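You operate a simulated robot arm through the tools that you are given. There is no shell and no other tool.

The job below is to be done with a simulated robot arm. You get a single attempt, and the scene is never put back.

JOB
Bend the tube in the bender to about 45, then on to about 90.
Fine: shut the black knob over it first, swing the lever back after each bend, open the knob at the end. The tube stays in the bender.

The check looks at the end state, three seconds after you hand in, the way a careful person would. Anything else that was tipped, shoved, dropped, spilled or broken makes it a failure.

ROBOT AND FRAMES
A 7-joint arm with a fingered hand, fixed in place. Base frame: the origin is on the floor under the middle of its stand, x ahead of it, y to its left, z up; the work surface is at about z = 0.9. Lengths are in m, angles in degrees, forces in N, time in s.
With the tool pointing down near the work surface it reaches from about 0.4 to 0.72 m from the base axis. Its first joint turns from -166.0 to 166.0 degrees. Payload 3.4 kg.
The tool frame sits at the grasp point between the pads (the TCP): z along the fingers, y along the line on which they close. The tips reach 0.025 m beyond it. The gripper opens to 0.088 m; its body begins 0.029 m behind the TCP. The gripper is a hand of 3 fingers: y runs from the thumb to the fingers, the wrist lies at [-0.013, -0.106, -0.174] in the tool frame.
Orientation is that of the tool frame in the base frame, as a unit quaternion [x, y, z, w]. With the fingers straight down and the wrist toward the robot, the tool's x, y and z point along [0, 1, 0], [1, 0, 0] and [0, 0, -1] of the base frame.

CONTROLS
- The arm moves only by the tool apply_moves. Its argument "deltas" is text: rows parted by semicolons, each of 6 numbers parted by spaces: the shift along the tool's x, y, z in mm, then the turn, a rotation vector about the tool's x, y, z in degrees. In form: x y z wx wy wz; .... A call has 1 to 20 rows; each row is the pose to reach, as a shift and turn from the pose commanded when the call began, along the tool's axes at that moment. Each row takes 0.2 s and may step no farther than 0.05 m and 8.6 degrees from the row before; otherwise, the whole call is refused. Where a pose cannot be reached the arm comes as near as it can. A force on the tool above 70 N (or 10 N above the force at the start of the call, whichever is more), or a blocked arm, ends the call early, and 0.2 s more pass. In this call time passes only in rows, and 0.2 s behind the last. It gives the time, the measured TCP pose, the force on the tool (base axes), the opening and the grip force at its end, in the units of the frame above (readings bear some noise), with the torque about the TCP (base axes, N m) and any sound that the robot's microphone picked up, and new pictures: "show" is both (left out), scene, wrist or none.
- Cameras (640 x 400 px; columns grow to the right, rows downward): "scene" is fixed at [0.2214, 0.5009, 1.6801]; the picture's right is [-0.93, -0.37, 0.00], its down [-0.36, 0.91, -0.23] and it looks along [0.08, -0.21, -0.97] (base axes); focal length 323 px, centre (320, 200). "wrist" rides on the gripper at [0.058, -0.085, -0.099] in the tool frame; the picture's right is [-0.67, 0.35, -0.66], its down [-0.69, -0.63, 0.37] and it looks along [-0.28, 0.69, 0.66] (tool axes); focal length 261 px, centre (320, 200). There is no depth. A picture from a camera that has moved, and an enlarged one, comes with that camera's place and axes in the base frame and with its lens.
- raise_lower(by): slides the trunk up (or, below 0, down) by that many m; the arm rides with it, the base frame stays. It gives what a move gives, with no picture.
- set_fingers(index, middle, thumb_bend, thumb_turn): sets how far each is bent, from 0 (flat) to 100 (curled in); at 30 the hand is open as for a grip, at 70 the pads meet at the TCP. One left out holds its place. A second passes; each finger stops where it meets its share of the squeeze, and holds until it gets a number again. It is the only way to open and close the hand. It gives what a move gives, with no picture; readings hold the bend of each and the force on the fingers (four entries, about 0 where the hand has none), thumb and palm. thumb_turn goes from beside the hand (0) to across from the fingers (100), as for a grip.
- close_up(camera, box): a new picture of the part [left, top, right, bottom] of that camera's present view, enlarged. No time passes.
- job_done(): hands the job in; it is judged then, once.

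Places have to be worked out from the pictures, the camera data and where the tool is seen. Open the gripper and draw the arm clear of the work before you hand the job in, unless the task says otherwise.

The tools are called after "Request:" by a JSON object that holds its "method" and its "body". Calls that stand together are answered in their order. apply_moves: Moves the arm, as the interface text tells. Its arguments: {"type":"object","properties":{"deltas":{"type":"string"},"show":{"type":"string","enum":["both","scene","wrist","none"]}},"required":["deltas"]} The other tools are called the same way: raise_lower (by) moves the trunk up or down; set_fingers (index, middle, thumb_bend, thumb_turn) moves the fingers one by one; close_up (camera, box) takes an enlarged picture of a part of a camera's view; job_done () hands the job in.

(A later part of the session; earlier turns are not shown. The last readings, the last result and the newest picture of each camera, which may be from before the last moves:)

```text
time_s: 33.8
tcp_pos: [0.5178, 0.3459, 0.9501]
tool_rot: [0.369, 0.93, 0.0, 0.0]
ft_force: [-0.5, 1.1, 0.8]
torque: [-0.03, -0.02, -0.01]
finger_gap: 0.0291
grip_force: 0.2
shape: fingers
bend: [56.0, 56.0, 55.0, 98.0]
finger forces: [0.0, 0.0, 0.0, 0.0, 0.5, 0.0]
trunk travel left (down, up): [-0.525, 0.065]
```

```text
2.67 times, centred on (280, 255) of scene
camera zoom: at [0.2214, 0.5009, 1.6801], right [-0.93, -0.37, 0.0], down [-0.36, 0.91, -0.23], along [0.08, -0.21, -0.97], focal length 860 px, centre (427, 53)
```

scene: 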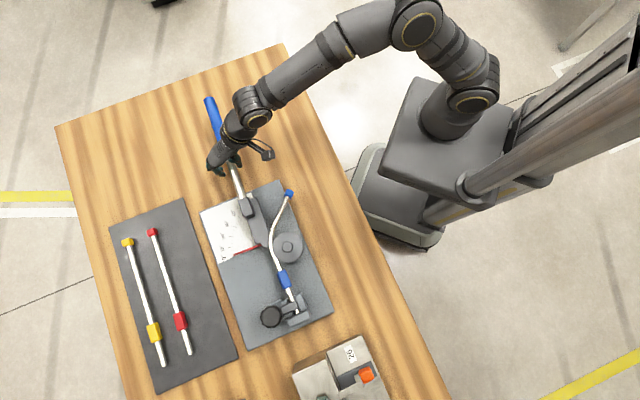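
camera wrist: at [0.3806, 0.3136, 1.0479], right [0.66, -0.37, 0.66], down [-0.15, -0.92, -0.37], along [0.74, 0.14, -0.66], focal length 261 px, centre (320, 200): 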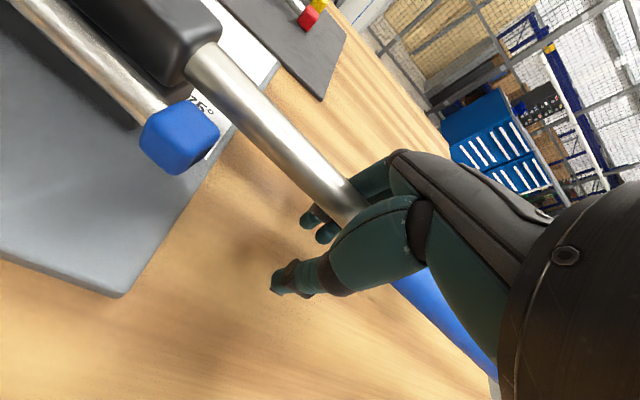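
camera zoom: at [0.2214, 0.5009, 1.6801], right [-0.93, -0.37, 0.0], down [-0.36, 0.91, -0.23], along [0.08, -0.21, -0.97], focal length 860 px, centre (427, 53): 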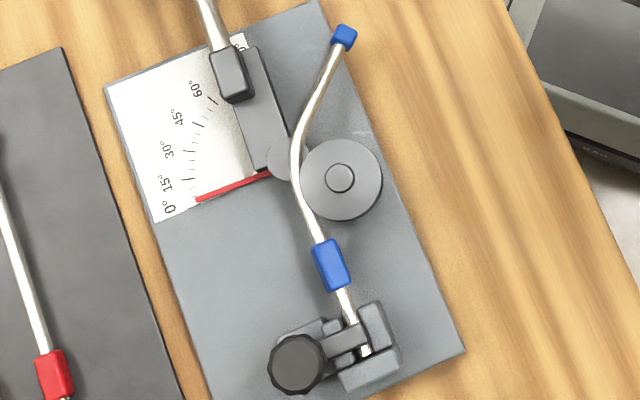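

Clamp unchanged, and the tube now measures about 45–46°, which is the first target. The pointer still reads about 1.5°, so I'll nudge the lever the last bit back to its 0 stop.

Request:
{"method": "apply_moves", "body": {"deltas": "0.4 3.5 0 0 0 -1; 0.7 7 0 0 0 -2; 1.1 10.4 0 0 0 -3", "show": "scene"}}

Request:
{"method": "close_up", "body": {"camera": "scene", "box": [190, 180, 270, 260]}}

```text
time_s: 34.6
tcp_pos: [0.5231, 0.3531, 0.951]
tool_rot: [0.346, 0.938, 0.0, 0.0]
ft_force: [-3.1, -2.2, -0.5]
torque: [0.06, -0.12, -0.02]
finger_gap: 0.0314
grip_force: 2.5
shape: fingers
bend: [56.0, 56.0, 55.0, 98.0]
finger forces: [0.0, 0.0, 0.0, 0.0, 4.5, 0.0]
trunk travel left (down, up): [-0.525, 0.065]
```

scene: 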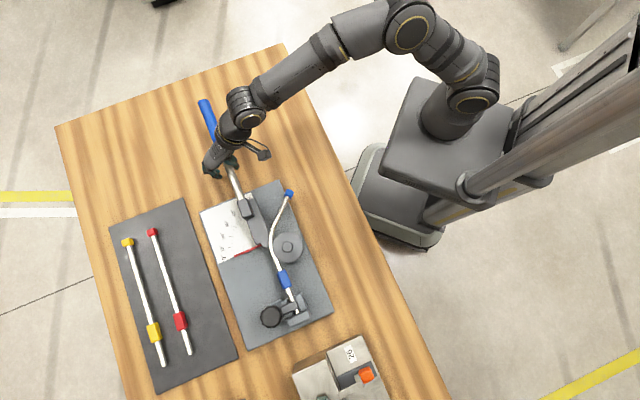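

```text
5.00 times, centred on (230, 220) of scene
camera zoom: at [0.2214, 0.5009, 1.6801], right [-0.93, -0.37, 0.0], down [-0.36, 0.91, -0.23], along [0.08, -0.21, -0.97], focal length 1613 px, centre (770, 100)
```

zoom: 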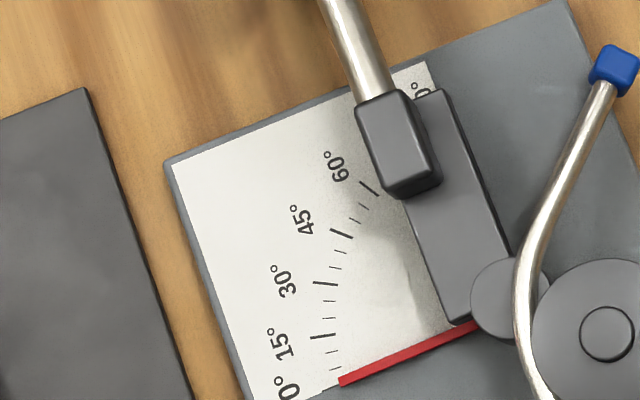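

Lever back on its 0 stop with the tube at about 45. Now the second bend: I'll swing forward again through the free part first.

Request:
{"method": "apply_moves", "body": {"deltas": "-0.6 -14 0 0 0 4; -0.2 -28 0 0 0 8; 1.1 -41.9 0 0 0 12; 3.4 -55.7 0 0 0 16; 6.7 -69.3 0 0 0 20; 10.9 -82.7 0 0 0 24; 16.1 -95.7 0 0 0 28; 22.1 -108.4 0 0 0 32; 29 -120.6 0 0 0 36; 36.8 -132.2 0 0 0 40; 45.3 -143.3 0 0 0 44; 54.6 -153.8 0 0 0 48", "show": "scene"}}

Request:
{"method": "close_up", "body": {"camera": "scene", "box": [200, 150, 360, 270]}}

```text
time_s: 37.2
tcp_pos: [0.3833, 0.2733, 0.951]
tool_rot: [0.697, 0.717, 0.001, 0.001]
ft_force: [-0.1, -0.4, -0.6]
torque: [-0.02, -0.01, 0.01]
finger_gap: 0.0289
grip_force: 0.2
shape: fingers
bend: [56.0, 56.0, 56.0, 99.0]
finger forces: [0.3, 0.0, 0.1, 0.1, 0.0, 0.1]
trunk travel left (down, up): [-0.525, 0.065]
```

scene: 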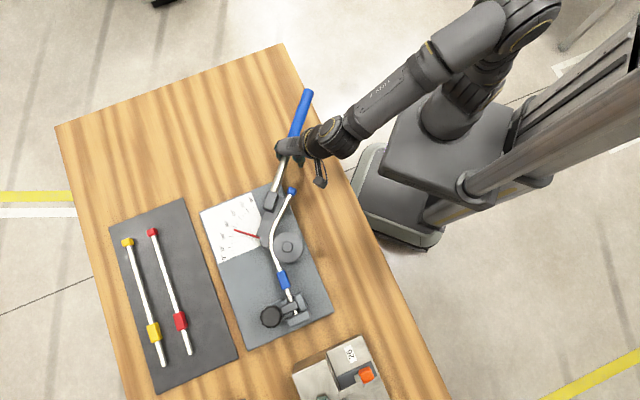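

```text
3.33 times, centred on (280, 210) of scene
camera zoom: at [0.2214, 0.5009, 1.6801], right [-0.93, -0.37, 0.0], down [-0.36, 0.91, -0.23], along [0.08, -0.21, -0.97], focal length 1076 px, centre (453, 167)
```

zoom: 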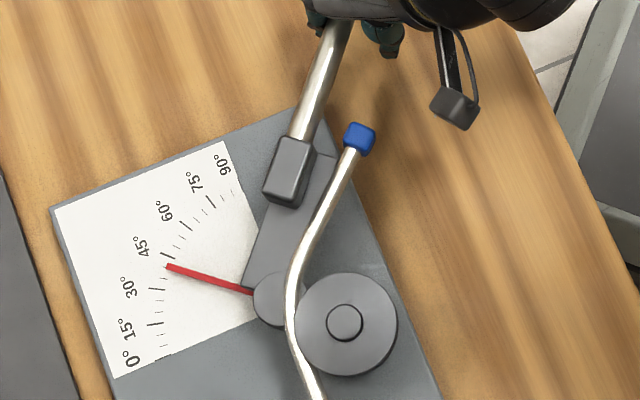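

Pointer about 40, just before the lever meets the tube. I'll carry on with 24° more of arc, letting the hand's yaw lag somewhat to stay within the wrist's range.

Request:
{"method": "apply_moves", "body": {"deltas": "-0.5 -10.5 0 0 0 1.8; -0.5 -21 0 0 0 3.6; 0 -31.5 0 0 0 5.4; 1.1 -41.9 0 0 0 7.2; 2.8 -52.3 0 0 0 9; 5 -62.6 0 0 0 10.8; 7.7 -72.7 0 0 0 12.6; 10.9 -82.7 0 0 0 14.4", "show": "both"}}

Request:
{"method": "close_up", "body": {"camera": "scene", "box": [200, 150, 360, 270]}}

```text
time_s: 39.0
tcp_pos: [0.2993, 0.2779, 0.9501]
tool_rot: [0.782, 0.623, 0.0, 0.0]
ft_force: [10.2, -11.4, 3.4]
torque: [0.21, 0.08, -0.33]
finger_gap: 0.0353
grip_force: 6.7
shape: fingers
bend: [48.0, 56.0, 56.0, 99.0]
finger forces: [13.7, 0.0, 0.0, 0.0, 0.1, 0.1]
trunk travel left (down, up): [-0.525, 0.065]
camera wrist: at [0.2298, 0.3542, 1.0502], right [0.19, -0.73, 0.66], down [-0.77, -0.53, -0.37], along [0.61, -0.43, -0.66], focal length 261 px, centre (320, 200)
```

scene: 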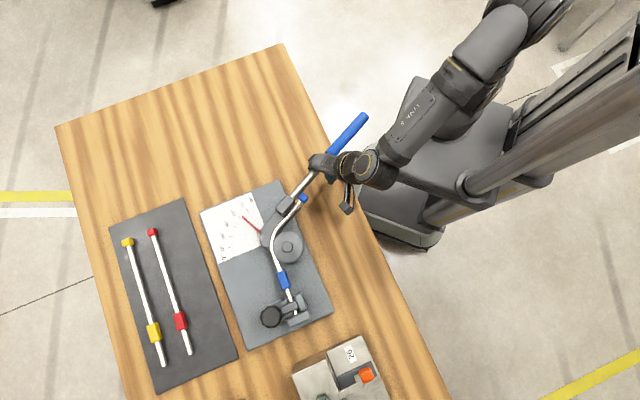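
wrist: 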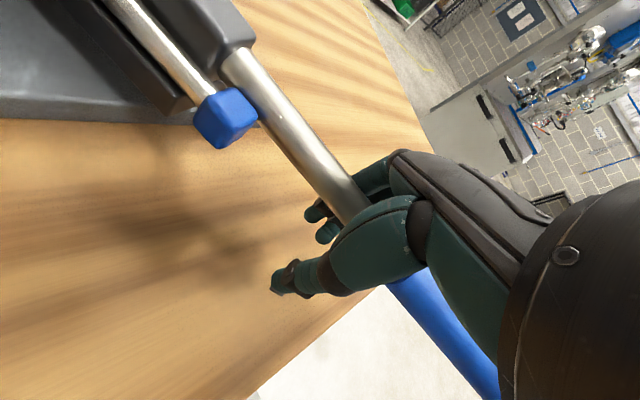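

```text
3.33 times, centred on (280, 210) of scene
camera zoom: at [0.2214, 0.5009, 1.6801], right [-0.93, -0.37, 0.0], down [-0.36, 0.91, -0.23], along [0.08, -0.21, -0.97], focal length 1076 px, centre (453, 167)
```

zoom: 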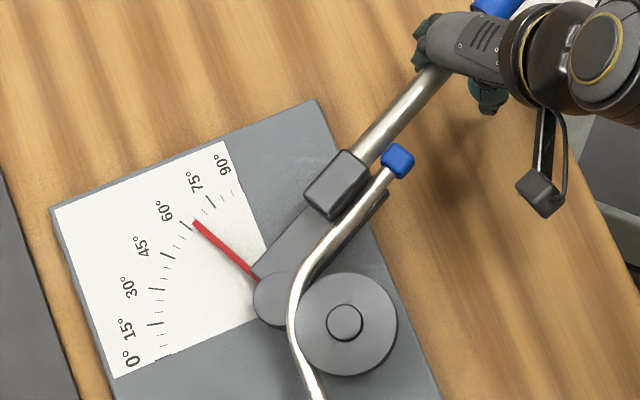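

Pointer about 62 and force 15 N; everything is still reachable. I'll continue 18° more along the arc.

Request:
{"method": "apply_moves", "body": {"deltas": "1.2 -10.4 0 0 0 1.8; 3 -20.8 0 0 0 3.6; 5.3 -31.1 0 0 0 5.4; 8.1 -41.2 0 0 0 7.2; 11.4 -51.2 0 0 0 9; 15.3 -60.9 0 0 0 10.8", "show": "both"}}

Request:
{"method": "close_up", "body": {"camera": "scene", "box": [200, 150, 360, 270]}}

```text
time_s: 40.4
tcp_pos: [0.2415, 0.3063, 0.9504]
tool_rot: [0.837, 0.548, 0.0, -0.001]
ft_force: [4.6, -15.6, 2.8]
torque: [0.29, 0.02, -0.42]
finger_gap: 0.0343
grip_force: 7.1
shape: fingers
bend: [49.0, 56.0, 56.0, 99.0]
finger forces: [13.6, 0.1, 0.1, 0.0, 0.1, 0.0]
trunk travel left (down, up): [-0.525, 0.065]
camera wrist: at [0.1889, 0.3922, 1.0503], right [0.05, -0.75, 0.65], down [-0.85, -0.38, -0.37], along [0.52, -0.54, -0.66], focal length 261 px, centre (320, 200)
```

scene: 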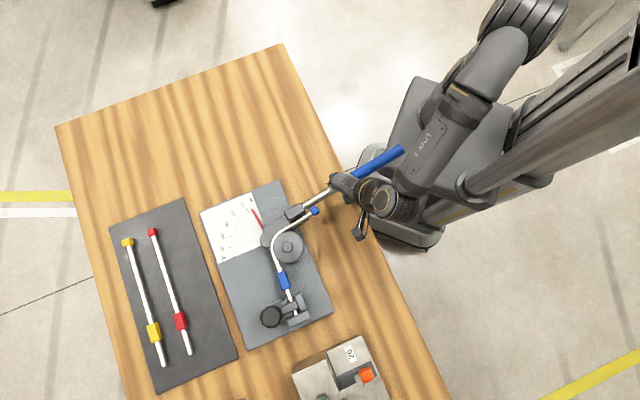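
wrist: 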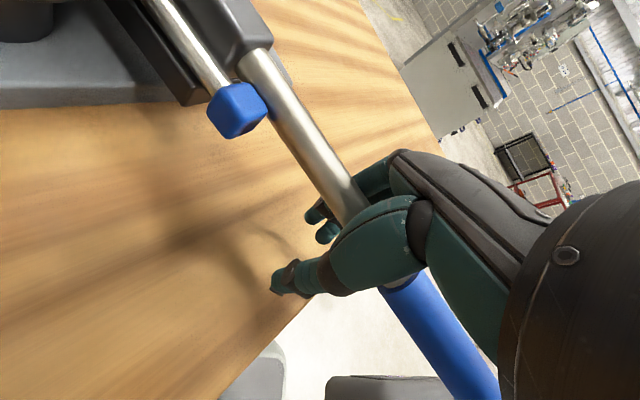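

```text
3.33 times, centred on (280, 210) of scene
camera zoom: at [0.2214, 0.5009, 1.6801], right [-0.93, -0.37, 0.0], down [-0.36, 0.91, -0.23], along [0.08, -0.21, -0.97], focal length 1076 px, centre (453, 167)
```

zoom: 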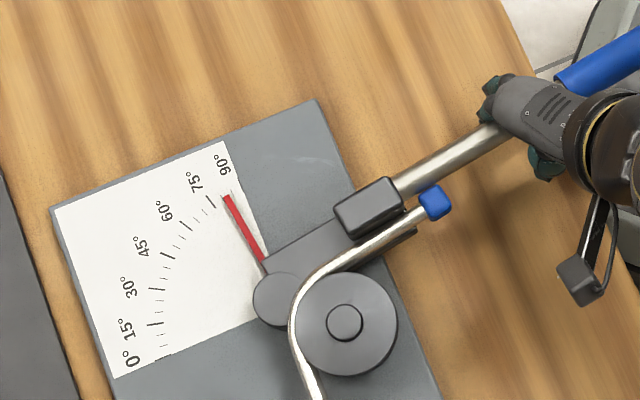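

Pointer about 80. I'll go another 9° toward 89–90 and re-check.

Request:
{"method": "apply_moves", "body": {"deltas": "2.5 -10.2 0 0 0 1.8; 5.6 -20.2 0 0 0 3.6; 9.1 -30.1 0 0 0 5.4", "show": "scene"}}

Request:
{"method": "close_up", "body": {"camera": "scene", "box": [200, 150, 360, 270]}}

Request:
{"method": "close_up", "body": {"camera": "scene", "box": [225, 190, 273, 220]}}

Request:
{"method": "close_up", "body": {"camera": "scene", "box": [280, 200, 328, 230]}}

```text
time_s: 41.2
tcp_pos: [0.2198, 0.3259, 0.9512]
tool_rot: [0.862, 0.506, 0.001, -0.001]
ft_force: [6.9, -26.4, 0.4]
torque: [0.49, 0.14, -0.65]
finger_gap: 0.0383
grip_force: 11.8
shape: fingers
bend: [44.0, 56.0, 56.0, 99.0]
finger forces: [23.3, 0.0, 0.0, 0.0, 0.0, 0.0]
trunk travel left (down, up): [-0.525, 0.065]
```

scene: 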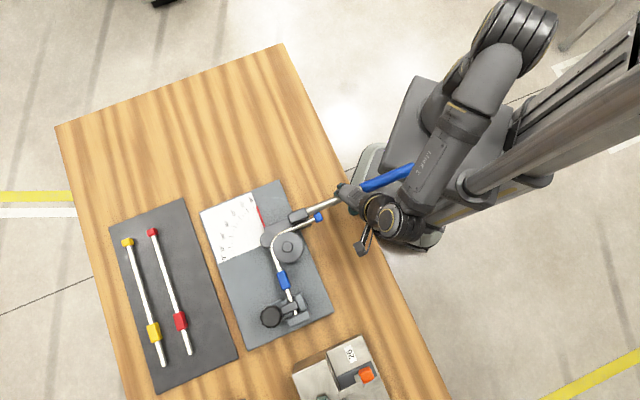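

```text
3.33 times, centred on (280, 210) of scene
camera zoom: at [0.2214, 0.5009, 1.6801], right [-0.93, -0.37, 0.0], down [-0.36, 0.91, -0.23], along [0.08, -0.21, -0.97], focal length 1076 px, centre (453, 167)
```

zoom: 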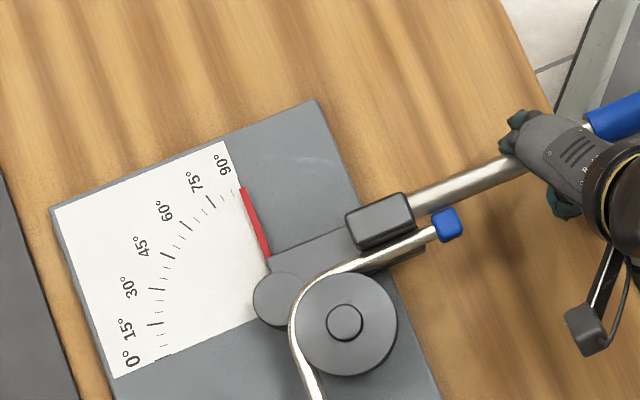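

```text
13.33 times, centred on (249, 205) of scene
camera zoom: at [0.2214, 0.5009, 1.6801], right [-0.93, -0.37, 0.0], down [-0.36, 0.91, -0.23], along [0.08, -0.21, -0.97], focal length 4302 px, centre (1267, 133)
```

zoom: 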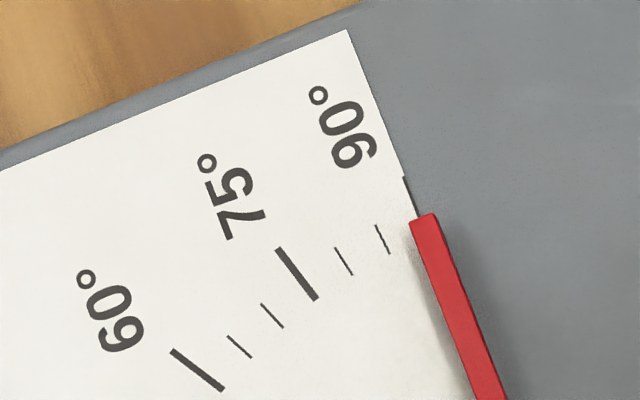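

```text
13.33 times, centred on (304, 215) of scene
camera zoom: at [0.2214, 0.5009, 1.6801], right [-0.93, -0.37, 0.0], down [-0.36, 0.91, -0.23], along [0.08, -0.21, -0.97], focal length 4302 px, centre (533, 0)
```

zoom: 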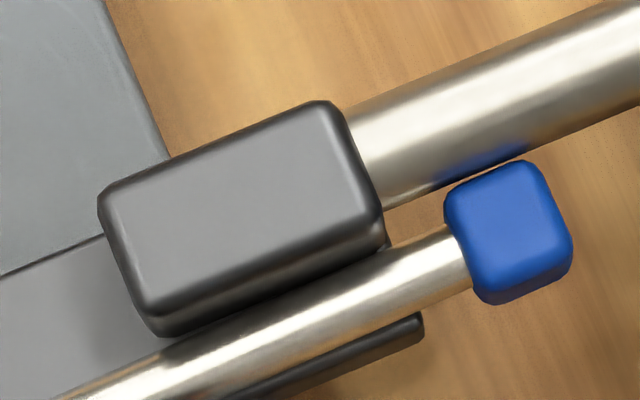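

Pointer reads about 90 and the loaded tube about 89°, so with roughly 2–3° of springback I need a bit more. Force is 27 N, all on the index finger. I'll advance 4.5° while yawing more so both fingers share the load.

Request:
{"method": "apply_moves", "body": {"deltas": "1.5 -5 0 0 0 3; 3.1 -10 0 0 0 6; 4.9 -15 0 0 0 9", "show": "scene"}}

Request:
{"method": "close_up", "body": {"camera": "scene", "box": [200, 150, 360, 270]}}

Request:
{"method": "close_up", "body": {"camera": "scene", "box": [225, 190, 273, 220]}}

Request:
{"method": "close_up", "body": {"camera": "scene", "box": [280, 200, 328, 230]}}

```text
time_s: 42.0
tcp_pos: [0.211, 0.3369, 0.9512]
tool_rot: [0.9, 0.437, 0.0, 0.0]
ft_force: [15.5, -29.7, 3.1]
torque: [0.57, 0.23, -0.62]
finger_gap: 0.0426
grip_force: 16.3
shape: fingers
bend: [39.0, 56.0, 56.0, 99.0]
finger forces: [32.1, 0.0, 0.1, 0.0, 0.1, 0.1]
trunk travel left (down, up): [-0.525, 0.065]
```

scene: 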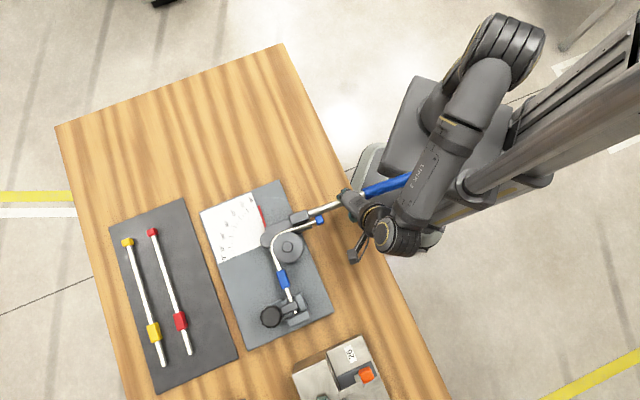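

```text
3.33 times, centred on (280, 210) of scene
camera zoom: at [0.2214, 0.5009, 1.6801], right [-0.93, -0.37, 0.0], down [-0.36, 0.91, -0.23], along [0.08, -0.21, -0.97], focal length 1076 px, centre (453, 167)
```

zoom: 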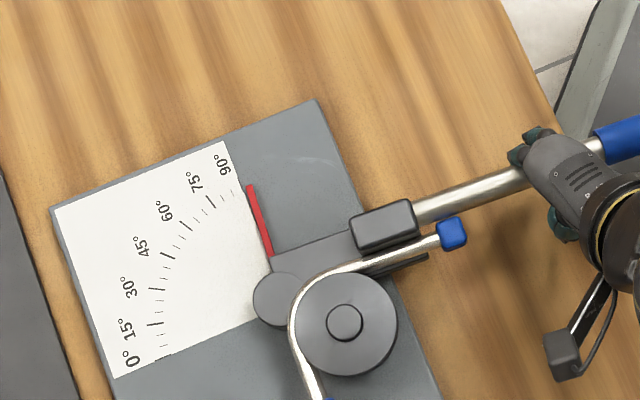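

```text
13.33 times, centred on (249, 205) of scene
camera zoom: at [0.2214, 0.5009, 1.6801], right [-0.93, -0.37, 0.0], down [-0.36, 0.91, -0.23], along [0.08, -0.21, -0.97], focal length 4302 px, centre (1267, 133)
```

zoom: 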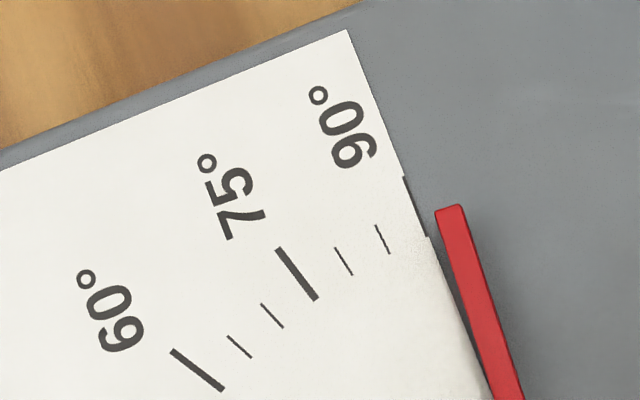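

```text
13.33 times, centred on (304, 215) of scene
camera zoom: at [0.2214, 0.5009, 1.6801], right [-0.93, -0.37, 0.0], down [-0.36, 0.91, -0.23], along [0.08, -0.21, -0.97], focal length 4302 px, centre (533, 0)
```

zoom: 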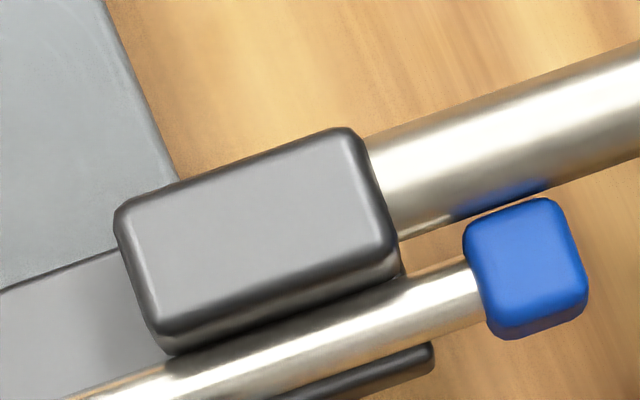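

Pointer about 94 and loaded tube about 92°. I'll back the lever off some 20° and measure where the tube settles.

Request:
{"method": "apply_moves", "body": {"deltas": "-2.3 13.8 0 0 0 -2.9; -3.6 27.7 0 0 0 -5.7; -4 41.7 0 0 0 -8.6; -3.4 55.7 0 0 0 -11.4; -1.8 69.6 0 0 0 -14.3; 0.8 83.4 0 0 0 -17.1; 4.3 97 0 0 0 -20", "show": "scene"}}

Request:
{"method": "close_up", "body": {"camera": "scene", "box": [200, 150, 360, 270]}}

Request:
{"method": "close_up", "body": {"camera": "scene", "box": [280, 200, 328, 230]}}

Request:
{"method": "close_up", "body": {"camera": "scene", "box": [260, 215, 308, 245]}}

```text
time_s: 43.6
tcp_pos: [0.2872, 0.2827, 0.9491]
tool_rot: [0.808, 0.588, 0.0, -0.001]
ft_force: [-0.3, -0.3, 0.2]
torque: [-0.01, 0.01, 0.0]
finger_gap: 0.0289
grip_force: 0.1
shape: fingers
bend: [56.0, 56.0, 56.0, 99.0]
finger forces: [0.0, 0.0, 0.1, 0.0, 0.1, 0.1]
trunk travel left (down, up): [-0.525, 0.065]
```

scene: 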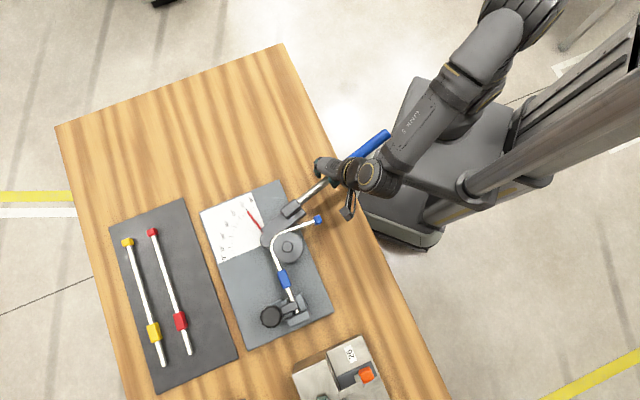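

```text
3.33 times, centred on (280, 210) of scene
camera zoom: at [0.2214, 0.5009, 1.6801], right [-0.93, -0.37, 0.0], down [-0.36, 0.91, -0.23], along [0.08, -0.21, -0.97], focal length 1076 px, centre (453, 167)
```

zoom: 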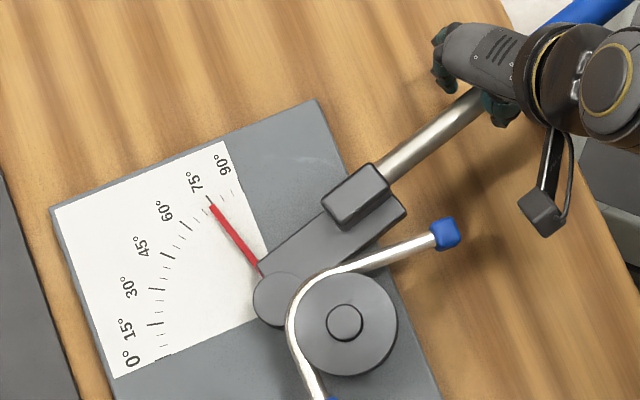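

```text
13.33 times, centred on (304, 215) of scene
camera zoom: at [0.2214, 0.5009, 1.6801], right [-0.93, -0.37, 0.0], down [-0.36, 0.91, -0.23], along [0.08, -0.21, -0.97], focal length 4302 px, centre (533, 0)
```

zoom: 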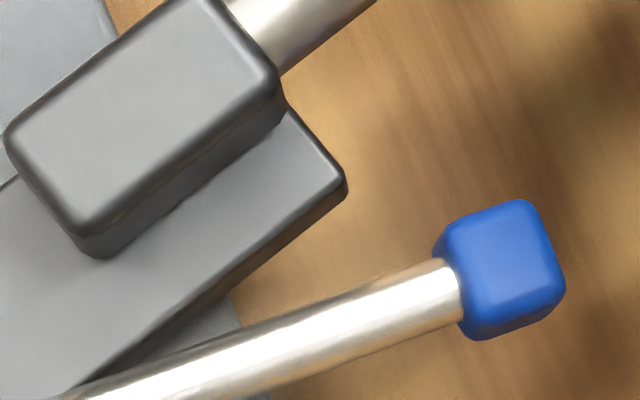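

```text
13.33 times, centred on (284, 230) of scene
camera zoom: at [0.2214, 0.5009, 1.6801], right [-0.93, -0.37, 0.0], down [-0.36, 0.91, -0.23], along [0.08, -0.21, -0.97], focal length 4302 px, centre (800, -200)
```

zoom: 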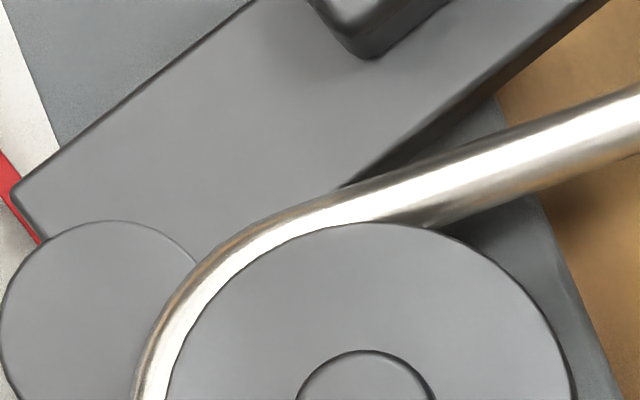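

The lever is clear of the tube now. I'll zoom tighter on the free section and on the clamped section to measure the bend properly.

Request:
{"method": "close_up", "body": {"camera": "scene", "box": [290, 214, 314, 229]}}

Request:
{"method": "close_up", "body": {"camera": "scene", "box": [280, 218, 304, 233]}}

Request:
{"method": "close_up", "body": {"camera": "scene", "box": [266, 252, 290, 267]}}

Request:
{"method": "close_up", "body": {"camera": "scene", "box": [280, 284, 304, 299]}}

```text
16.00 times, centred on (302, 222) of scene
camera zoom: at [0.2214, 0.5009, 1.6801], right [-0.93, -0.37, 0.0], down [-0.36, 0.91, -0.23], along [0.08, -0.21, -0.97], focal length 5163 px, centre (608, -144)
```

zoom: 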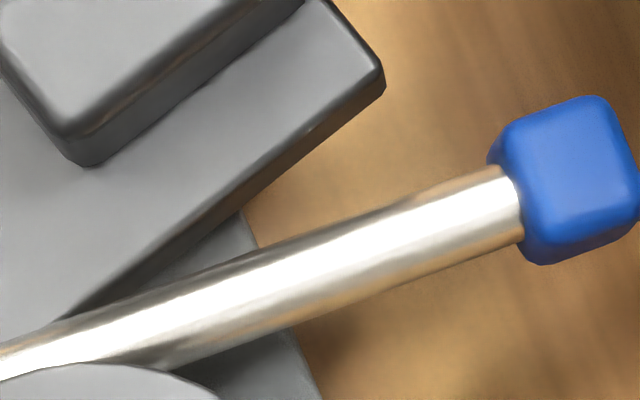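

```text
16.00 times, centred on (292, 226) of scene
camera zoom: at [0.2214, 0.5009, 1.6801], right [-0.93, -0.37, 0.0], down [-0.36, 0.91, -0.23], along [0.08, -0.21, -0.97], focal length 5163 px, centre (768, -208)
```

zoom: 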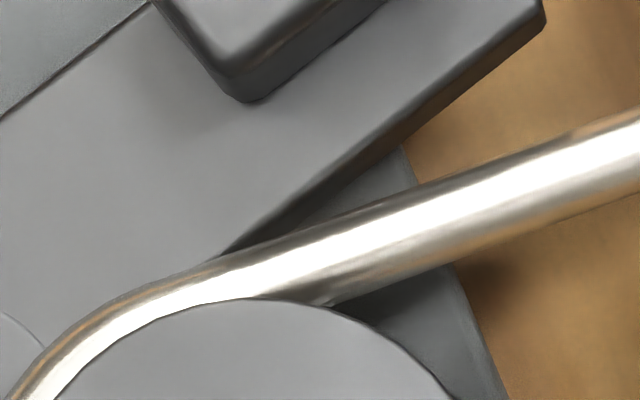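

```text
16.00 times, centred on (278, 260) of scene
camera zoom: at [0.2214, 0.5009, 1.6801], right [-0.93, -0.37, 0.0], down [-0.36, 0.91, -0.23], along [0.08, -0.21, -0.97], focal length 5163 px, centre (992, -752)
```

zoom: 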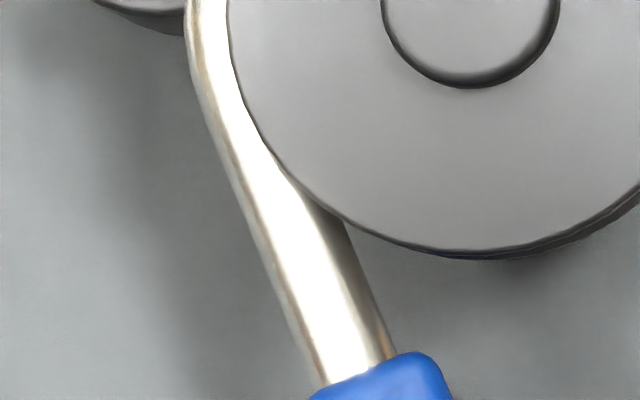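

```text
16.00 times, centred on (292, 292) of scene
camera zoom: at [0.2214, 0.5009, 1.6801], right [-0.93, -0.37, 0.0], down [-0.36, 0.91, -0.23], along [0.08, -0.21, -0.97], focal length 5163 px, centre (768, -1264)
```

zoom: 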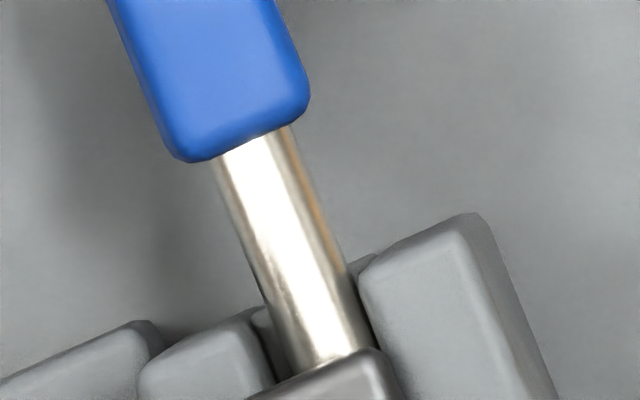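

My frame estimate gives about 93°, but a rough check of the base plate's own corner came out skewed. I'll zoom on the plate corners to calibrate the angle measurement before acting.

Request:
{"method": "close_up", "body": {"camera": "scene", "box": [190, 198, 222, 218]}}

Request:
{"method": "close_up", "body": {"camera": "scene", "box": [260, 172, 292, 192]}}

Request:
{"method": "close_up", "body": {"camera": "scene", "box": [316, 302, 348, 322]}}

Request:
{"method": "close_up", "body": {"camera": "scene", "box": [232, 336, 264, 356]}}

```text
16.00 times, centred on (206, 208) of scene
camera zoom: at [0.2214, 0.5009, 1.6801], right [-0.93, -0.37, 0.0], down [-0.36, 0.91, -0.23], along [0.08, -0.21, -0.97], focal length 5163 px, centre (2144, 72)
```

zoom: 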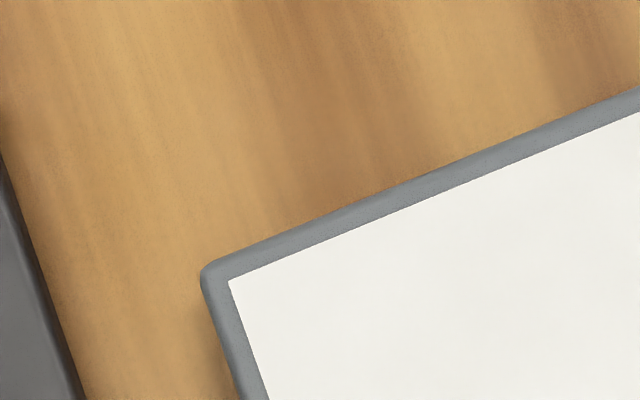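

```text
16.00 times, centred on (276, 182) of scene
camera zoom: at [0.2214, 0.5009, 1.6801], right [-0.93, -0.37, 0.0], down [-0.36, 0.91, -0.23], along [0.08, -0.21, -0.97], focal length 5163 px, centre (1024, 488)
```

zoom: 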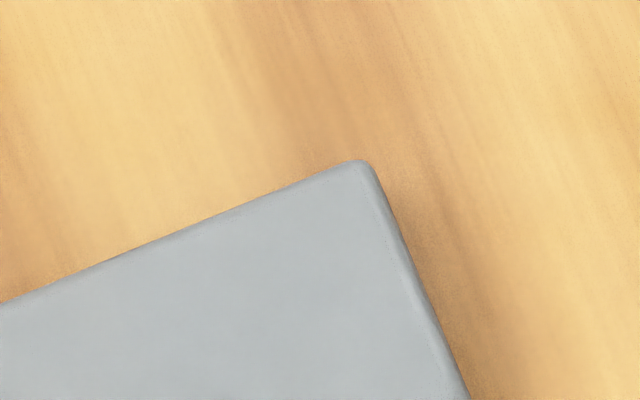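

```text
16.00 times, centred on (332, 312) of scene
camera zoom: at [0.2214, 0.5009, 1.6801], right [-0.93, -0.37, 0.0], down [-0.36, 0.91, -0.23], along [0.08, -0.21, -0.97], focal length 5163 px, centre (128, -1592)
```

zoom: 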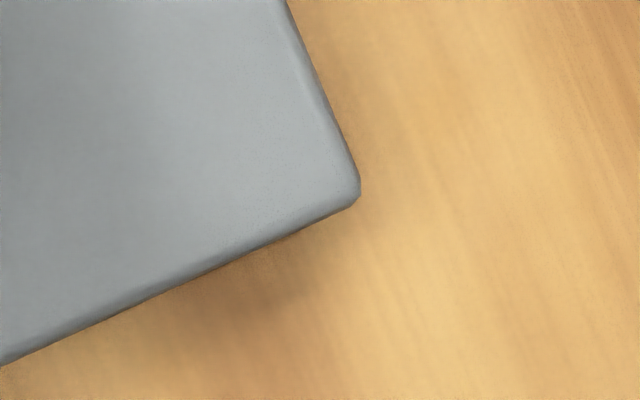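

```text
16.00 times, centred on (248, 346) of scene
camera zoom: at [0.2214, 0.5009, 1.6801], right [-0.93, -0.37, 0.0], down [-0.36, 0.91, -0.23], along [0.08, -0.21, -0.97], focal length 5163 px, centre (1472, -2136)
```

zoom: 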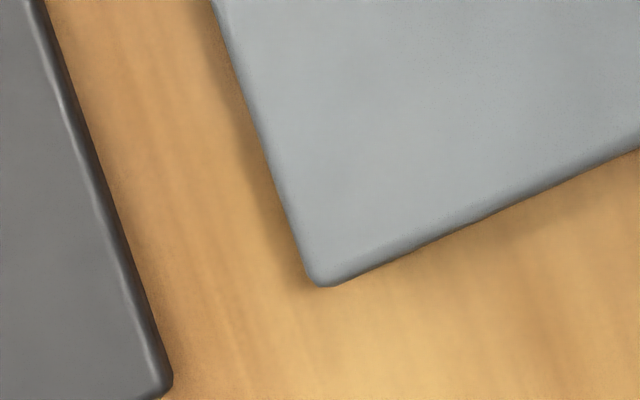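

The plate corners calibrate well: its edges come out at −135.1° and −45.1°. So the clamped part is square to the plate and the free part sits at about 93° with the lever just backed off. I'll now swing the lever fully back and measure again once it is home.

Request:
{"method": "apply_moves", "body": {"deltas": "-0.3 14.2 0 0 0 -2.85; 0.4 28.4 0 0 0 -5.7; 2.1 42.5 0 0 0 -8.55; 4.7 56.5 0 0 0 -11.4; 8.3 70.2 0 0 0 -14.25; 12.9 83.7 0 0 0 -17.1; 17.7 95.2 0 0 0 -19.6; 24 107.9 0 0 0 -23.6; 31.1 120.2 0 0 0 -27.6; 39.1 131.9 0 0 0 -31.6; 47.9 143.1 0 0 0 -35.6; 57.5 153.6 0 0 0 -39.6; 67.7 163.4 0 0 0 -43.6; 78.6 172.5 0 0 0 -47.6; 90.2 180.9 0 0 0 -51.6; 102.3 188.3 0 0 0 -55.6; 114.9 194.9 0 0 0 -59.6", "show": "scene"}}

Request:
{"method": "close_up", "body": {"camera": "scene", "box": [190, 180, 330, 260]}}

Request:
{"method": "close_up", "body": {"camera": "scene", "box": [290, 214, 314, 229]}}

```text
time_s: 47.2
tcp_pos: [0.5064, 0.3331, 0.9514]
tool_rot: [0.41, 0.912, 0.001, 0.0]
ft_force: [0.1, -0.3, -0.2]
torque: [-0.03, 0.01, 0.01]
finger_gap: 0.0289
grip_force: 0.1
shape: fingers
bend: [56.0, 56.0, 56.0, 99.0]
finger forces: [0.0, 0.0, 0.0, 0.0, 0.1, 0.0]
trunk travel left (down, up): [-0.525, 0.065]
```

scene: 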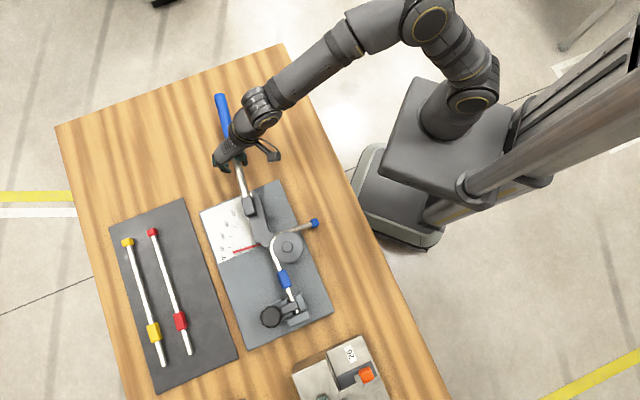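

```text
4.57 times, centred on (260, 220) of scene
camera zoom: at [0.2214, 0.5009, 1.6801], right [-0.93, -0.37, 0.0], down [-0.36, 0.91, -0.23], along [0.08, -0.21, -0.97], focal length 1475 px, centre (594, 109)
```

zoom: 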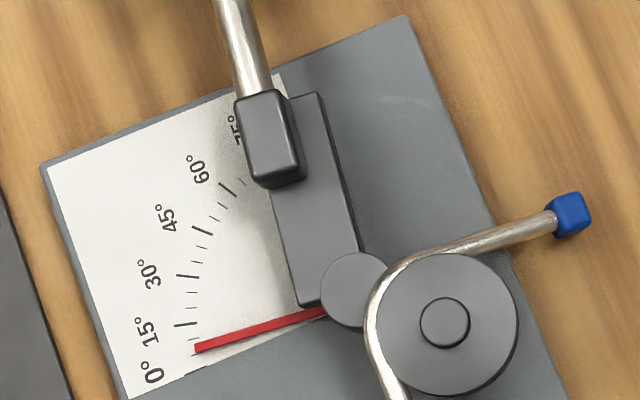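

```text
16.00 times, centred on (302, 222) of scene
camera zoom: at [0.2214, 0.5009, 1.6801], right [-0.93, -0.37, 0.0], down [-0.36, 0.91, -0.23], along [0.08, -0.21, -0.97], focal length 5163 px, centre (608, -144)
```

zoom: 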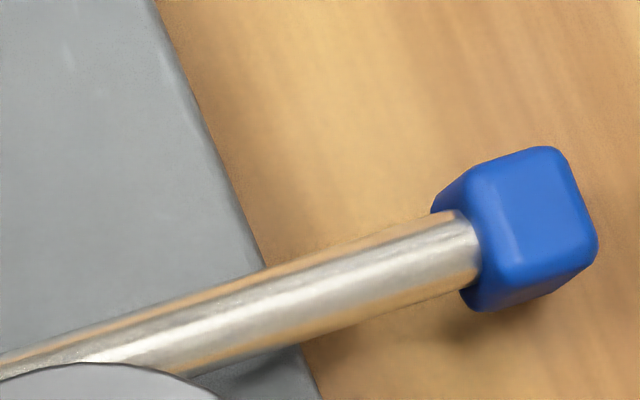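

The free end looks different from above: it may have sagged, because it also shifted toward the camera's nadir. I'll finish returning the lever to its 0 stop first, then inspect the tube from the side.

Request:
{"method": "apply_moves", "body": {"deltas": "0.8 7 0 0 0 -2; 1.6 13.9 0 0 0 -4; 2.8 20.8 0 0 0 -6; 4.1 27.7 0 0 0 -8", "show": "both"}}

Request:
{"method": "close_up", "body": {"camera": "scene", "box": [190, 180, 330, 260]}}

Request:
{"method": "close_up", "body": {"camera": "scene", "box": [230, 200, 330, 340]}}

```text
time_s: 48.2
tcp_pos: [0.5243, 0.3549, 0.9518]
tool_rot: [0.346, 0.938, 0.0, 0.0]
ft_force: [-5.7, -5.6, -0.1]
torque: [0.1, -0.11, -0.02]
finger_gap: 0.0333
grip_force: 3.6
shape: fingers
bend: [56.0, 56.0, 54.0, 98.0]
finger forces: [0.0, 0.0, 0.0, 0.0, 8.6, 0.0]
trunk travel left (down, up): [-0.525, 0.065]
camera wrist: at [0.4252, 0.3263, 1.0509], right [0.74, -0.17, 0.66], down [0.11, -0.92, -0.37], along [0.67, 0.34, -0.66], focal length 261 px, centre (320, 200)
```

scene: 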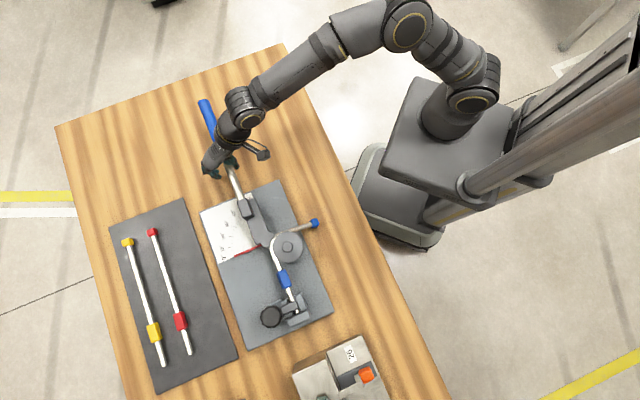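
wrist: 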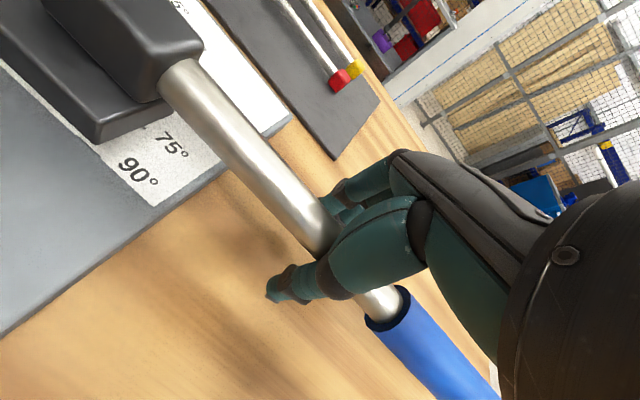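

```text
4.57 times, centred on (260, 220) of scene
camera zoom: at [0.2214, 0.5009, 1.6801], right [-0.93, -0.37, 0.0], down [-0.36, 0.91, -0.23], along [0.08, -0.21, -0.97], focal length 1475 px, centre (594, 109)
```

zoom: 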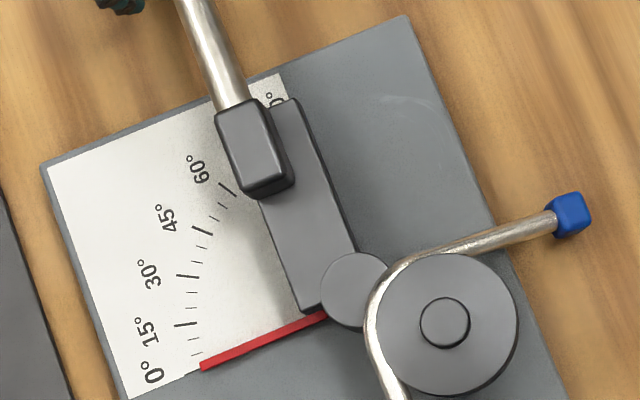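

```text
2.86 times, centred on (280, 270) of scene
camera zoom: at [0.2214, 0.5009, 1.6801], right [-0.93, -0.37, 0.0], down [-0.36, 0.91, -0.23], along [0.08, -0.21, -0.97], focal length 922 px, centre (434, 0)
```

zoom: 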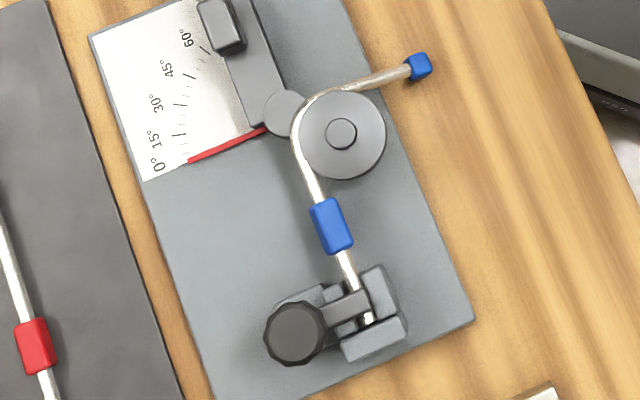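

Pointer is on 0 against the stop with light thumb pressure. I'll ease off a few millimetres, then open the hand.

Request:
{"method": "apply_moves", "body": {"deltas": "-0.2 -4 0 0 0 1; -0.4 -8 0 0 0 2", "show": "none"}}

Request:
{"method": "set_fingers", "body": {"index": 30, "middle": 30, "thumb_bend": 30, "thumb_turn": 98}}

Request:
{"method": "close_up", "body": {"camera": "scene", "box": [180, 90, 320, 190]}}

```text
time_s: 48.8
tcp_pos: [0.52, 0.349, 0.9506]
tool_rot: [0.361, 0.933, 0.0, 0.001]
ft_force: [0.1, -0.4, 0.0]
torque: [-0.02, 0.0, 0.03]
finger_gap: 0.0288
grip_force: 0.1
shape: fingers
bend: [56.0, 56.0, 56.0, 99.0]
finger forces: [0.0, 0.1, 0.0, 0.0, 0.0, 0.0]
trunk travel left (down, up): [-0.525, 0.065]
```

```text
time_s: 49.8
tcp_pos: [0.5207, 0.3487, 0.9491]
tool_rot: [0.362, 0.932, 0.0, 0.0]
ft_force: [-0.5, 0.7, -0.5]
torque: [-0.02, -0.02, 0.02]
finger_gap: 0.0844
grip_force: 0.1
shape: fingers
bend: [30.0, 30.0, 30.0, 96.0]
finger forces: [0.1, 0.1, 0.0, 0.0, 0.1, 0.1]
trunk travel left (down, up): [-0.525, 0.065]
```

```text
4.00 times, centred on (250, 140) of scene
camera zoom: at [0.2214, 0.5009, 1.6801], right [-0.93, -0.37, 0.0], down [-0.36, 0.91, -0.23], along [0.08, -0.21, -0.97], focal length 1291 px, centre (600, 440)
```

zoom: 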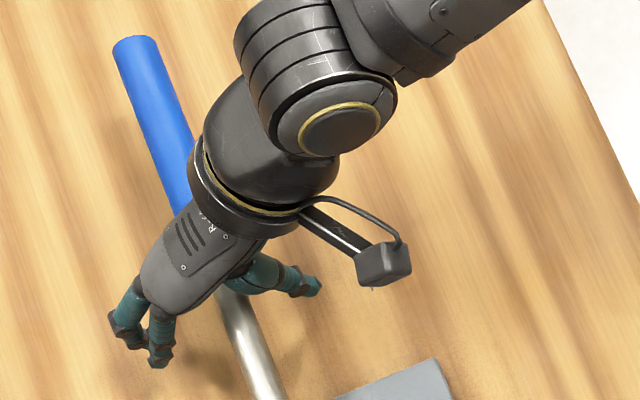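

The hand is open and clear of the rod. I'll lift straight up and move to a viewing pose over the bender to inspect the tube with the wrist camera.

Request:
{"method": "apply_moves", "body": {"deltas": "0 0 -35 0 0 0; 0 0 -70 0 0 0; 0 0 -105 0 0 0; 37.6 -18.3 -121 0 0 -3; 75.2 -36.6 -137 0 0 -6; 112.8 -55 -153 0 0 -9; 150.3 -73.3 -169 0 0 -12; 187.9 -91.6 -185 0 0 -15; 225.5 -109.9 -200.9 0 0 -17.5", "show": "both"}}

Request:
{"method": "close_up", "body": {"camera": "wrist", "box": [80, 100, 320, 320]}}

Request:
{"method": "close_up", "body": {"camera": "scene", "box": [290, 214, 322, 234]}}

```text
time_s: 51.8
tcp_pos: [0.2764, 0.4212, 1.1495]
tool_rot: [0.215, 0.977, 0.0, 0.001]
ft_force: [0.5, 0.6, 0.7]
torque: [0.05, 0.02, 0.03]
finger_gap: 0.0848
grip_force: 0.0
shape: fingers
bend: [30.0, 30.0, 30.0, 96.0]
finger forces: [0.1, 0.1, 0.0, 0.0, 0.0, 0.0]
trunk travel left (down, up): [-0.525, 0.065]
camera wrist: at [0.1883, 0.3684, 1.2494], right [0.75, 0.03, 0.66], down [0.36, -0.86, -0.37], along [0.55, 0.51, -0.66], focal length 261 px, centre (320, 200)
```

scene: 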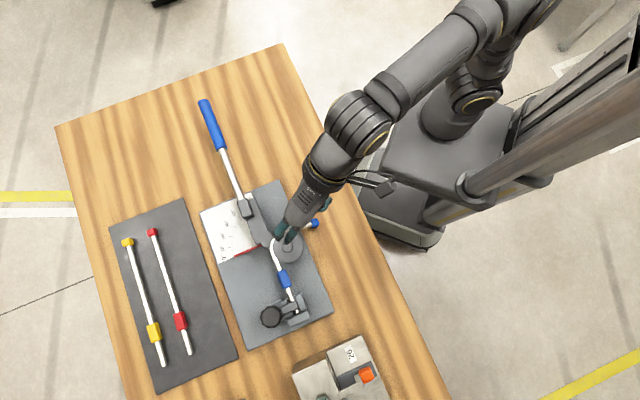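
wrist: 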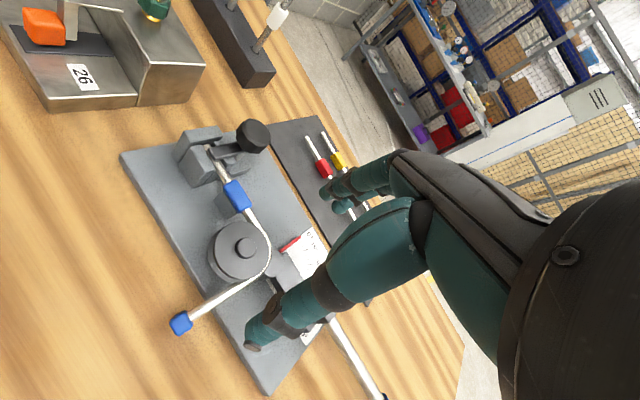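

```text
1.82 times, centred on (200, 210) of wrist
camera zoom: at [0.1883, 0.3684, 1.2494], right [0.75, 0.03, 0.66], down [0.36, -0.86, -0.37], along [0.55, 0.51, -0.66], focal length 474 px, centre (538, 182)
```

zoom: 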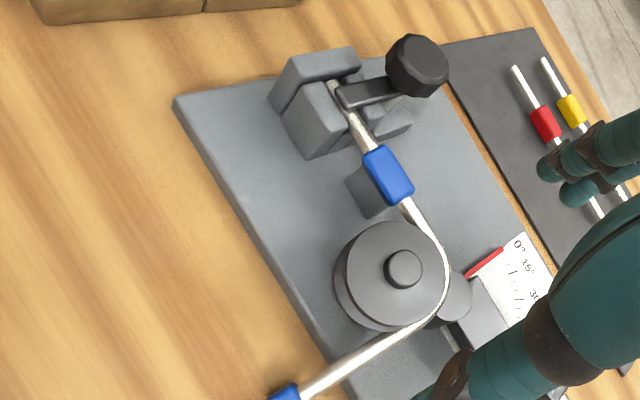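

```text
16.00 times, centred on (306, 224) of scene
camera zoom: at [0.2214, 0.5009, 1.6801], right [-0.93, -0.37, 0.0], down [-0.36, 0.91, -0.23], along [0.08, -0.21, -0.97], focal length 5163 px, centre (544, -184)
```

zoom: 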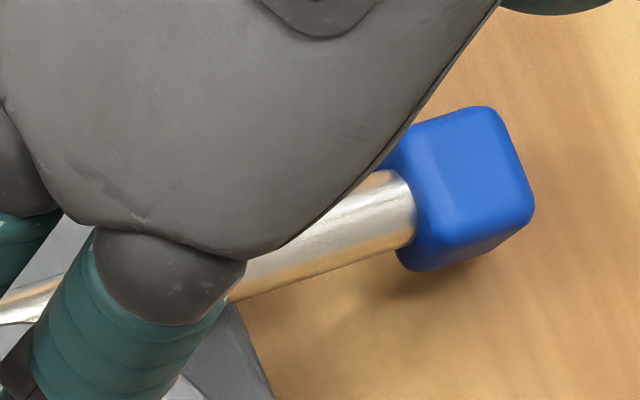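

The free end has sagged somewhat (cap at z ≈ 0.92, rolled about the clamped axis). Allowing for that, the bend works out to about 91°, which is the target, and the lever is home. Next I'll open the knob: go over it at the pose where I released it (yaw 125, leaned).

Request:
{"method": "apply_moves", "body": {"deltas": "9.2 21.7 11.2 -1.75 -3.03 -7.36; 18.4 43.3 22.4 -3.49 -6.05 -14.72; 27.6 65 33.6 -5.24 -9.08 -22.08; 36.8 86.6 44.8 -6.99 -12.1 -29.44; 45.9 108.3 55.9 -8.73 -15.13 -36.79; 55.1 129.9 67.1 -10.48 -18.15 -44.15; 64.3 151.6 78.3 -12.22 -21.18 -51.51; 73.5 173.2 89.5 -13.97 -24.2 -58.87", "show": "both"}}

Request:
{"method": "close_up", "body": {"camera": "wrist", "box": [80, 120, 340, 340]}}

Request:
{"method": "close_up", "body": {"camera": "scene", "box": [250, 200, 340, 260]}}

```text
time_s: 53.6
tcp_pos: [0.2866, 0.6078, 1.0601]
tool_rot: [-0.294, 0.927, 0.069, 0.222]
ft_force: [0.9, 0.6, -0.2]
torque: [-0.02, -0.02, 0.01]
finger_gap: 0.0846
grip_force: 0.0
shape: fingers
bend: [30.0, 30.0, 30.0, 96.0]
finger forces: [0.0, 0.0, 0.1, 0.0, 0.0, 0.0]
trunk travel left (down, up): [-0.525, 0.065]
camera wrist: at [0.257, 0.4815, 1.1242], right [0.05, 0.46, 0.89], down [1.0, -0.07, -0.02], along [0.05, 0.89, -0.46], focal length 261 px, centre (320, 200)
```

scene: 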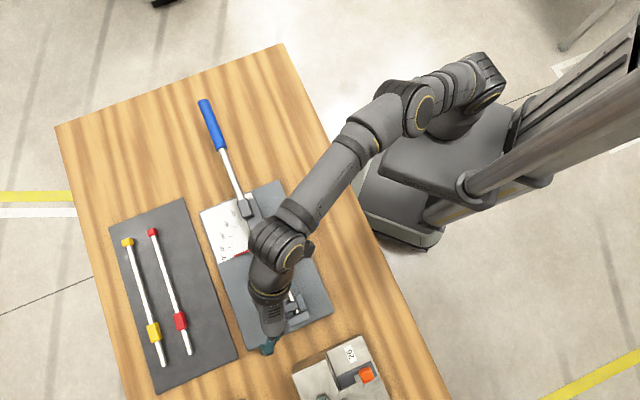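
wrist: 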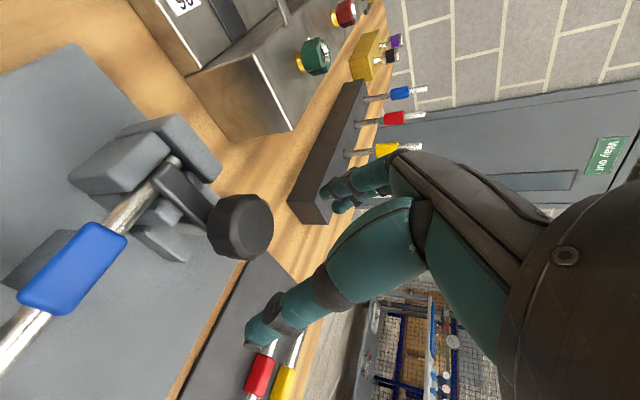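

```text
1.82 times, centred on (210, 230) of wrist
camera zoom: at [0.257, 0.4815, 1.1242], right [0.05, 0.46, 0.89], down [1.0, -0.07, -0.02], along [0.05, 0.89, -0.46], focal length 474 px, centre (520, 146)
```

zoom: 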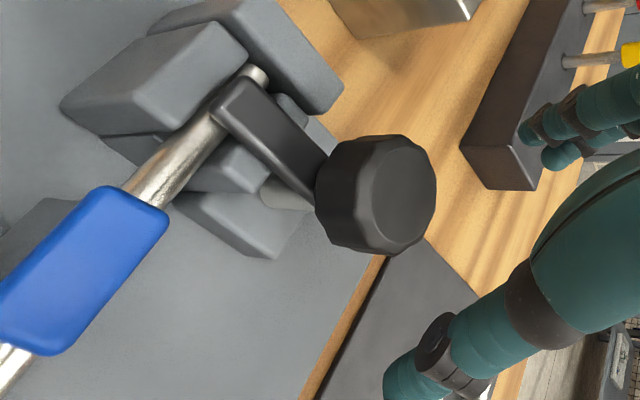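

```text
6.67 times, centred on (295, 230) of scene
camera zoom: at [0.2214, 0.5009, 1.6801], right [-0.93, -0.37, 0.0], down [-0.36, 0.91, -0.23], along [0.08, -0.21, -0.97], focal length 2151 px, centre (487, 0)
```

zoom: 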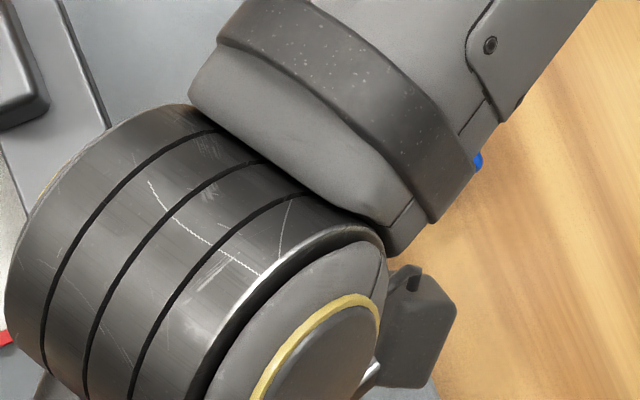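

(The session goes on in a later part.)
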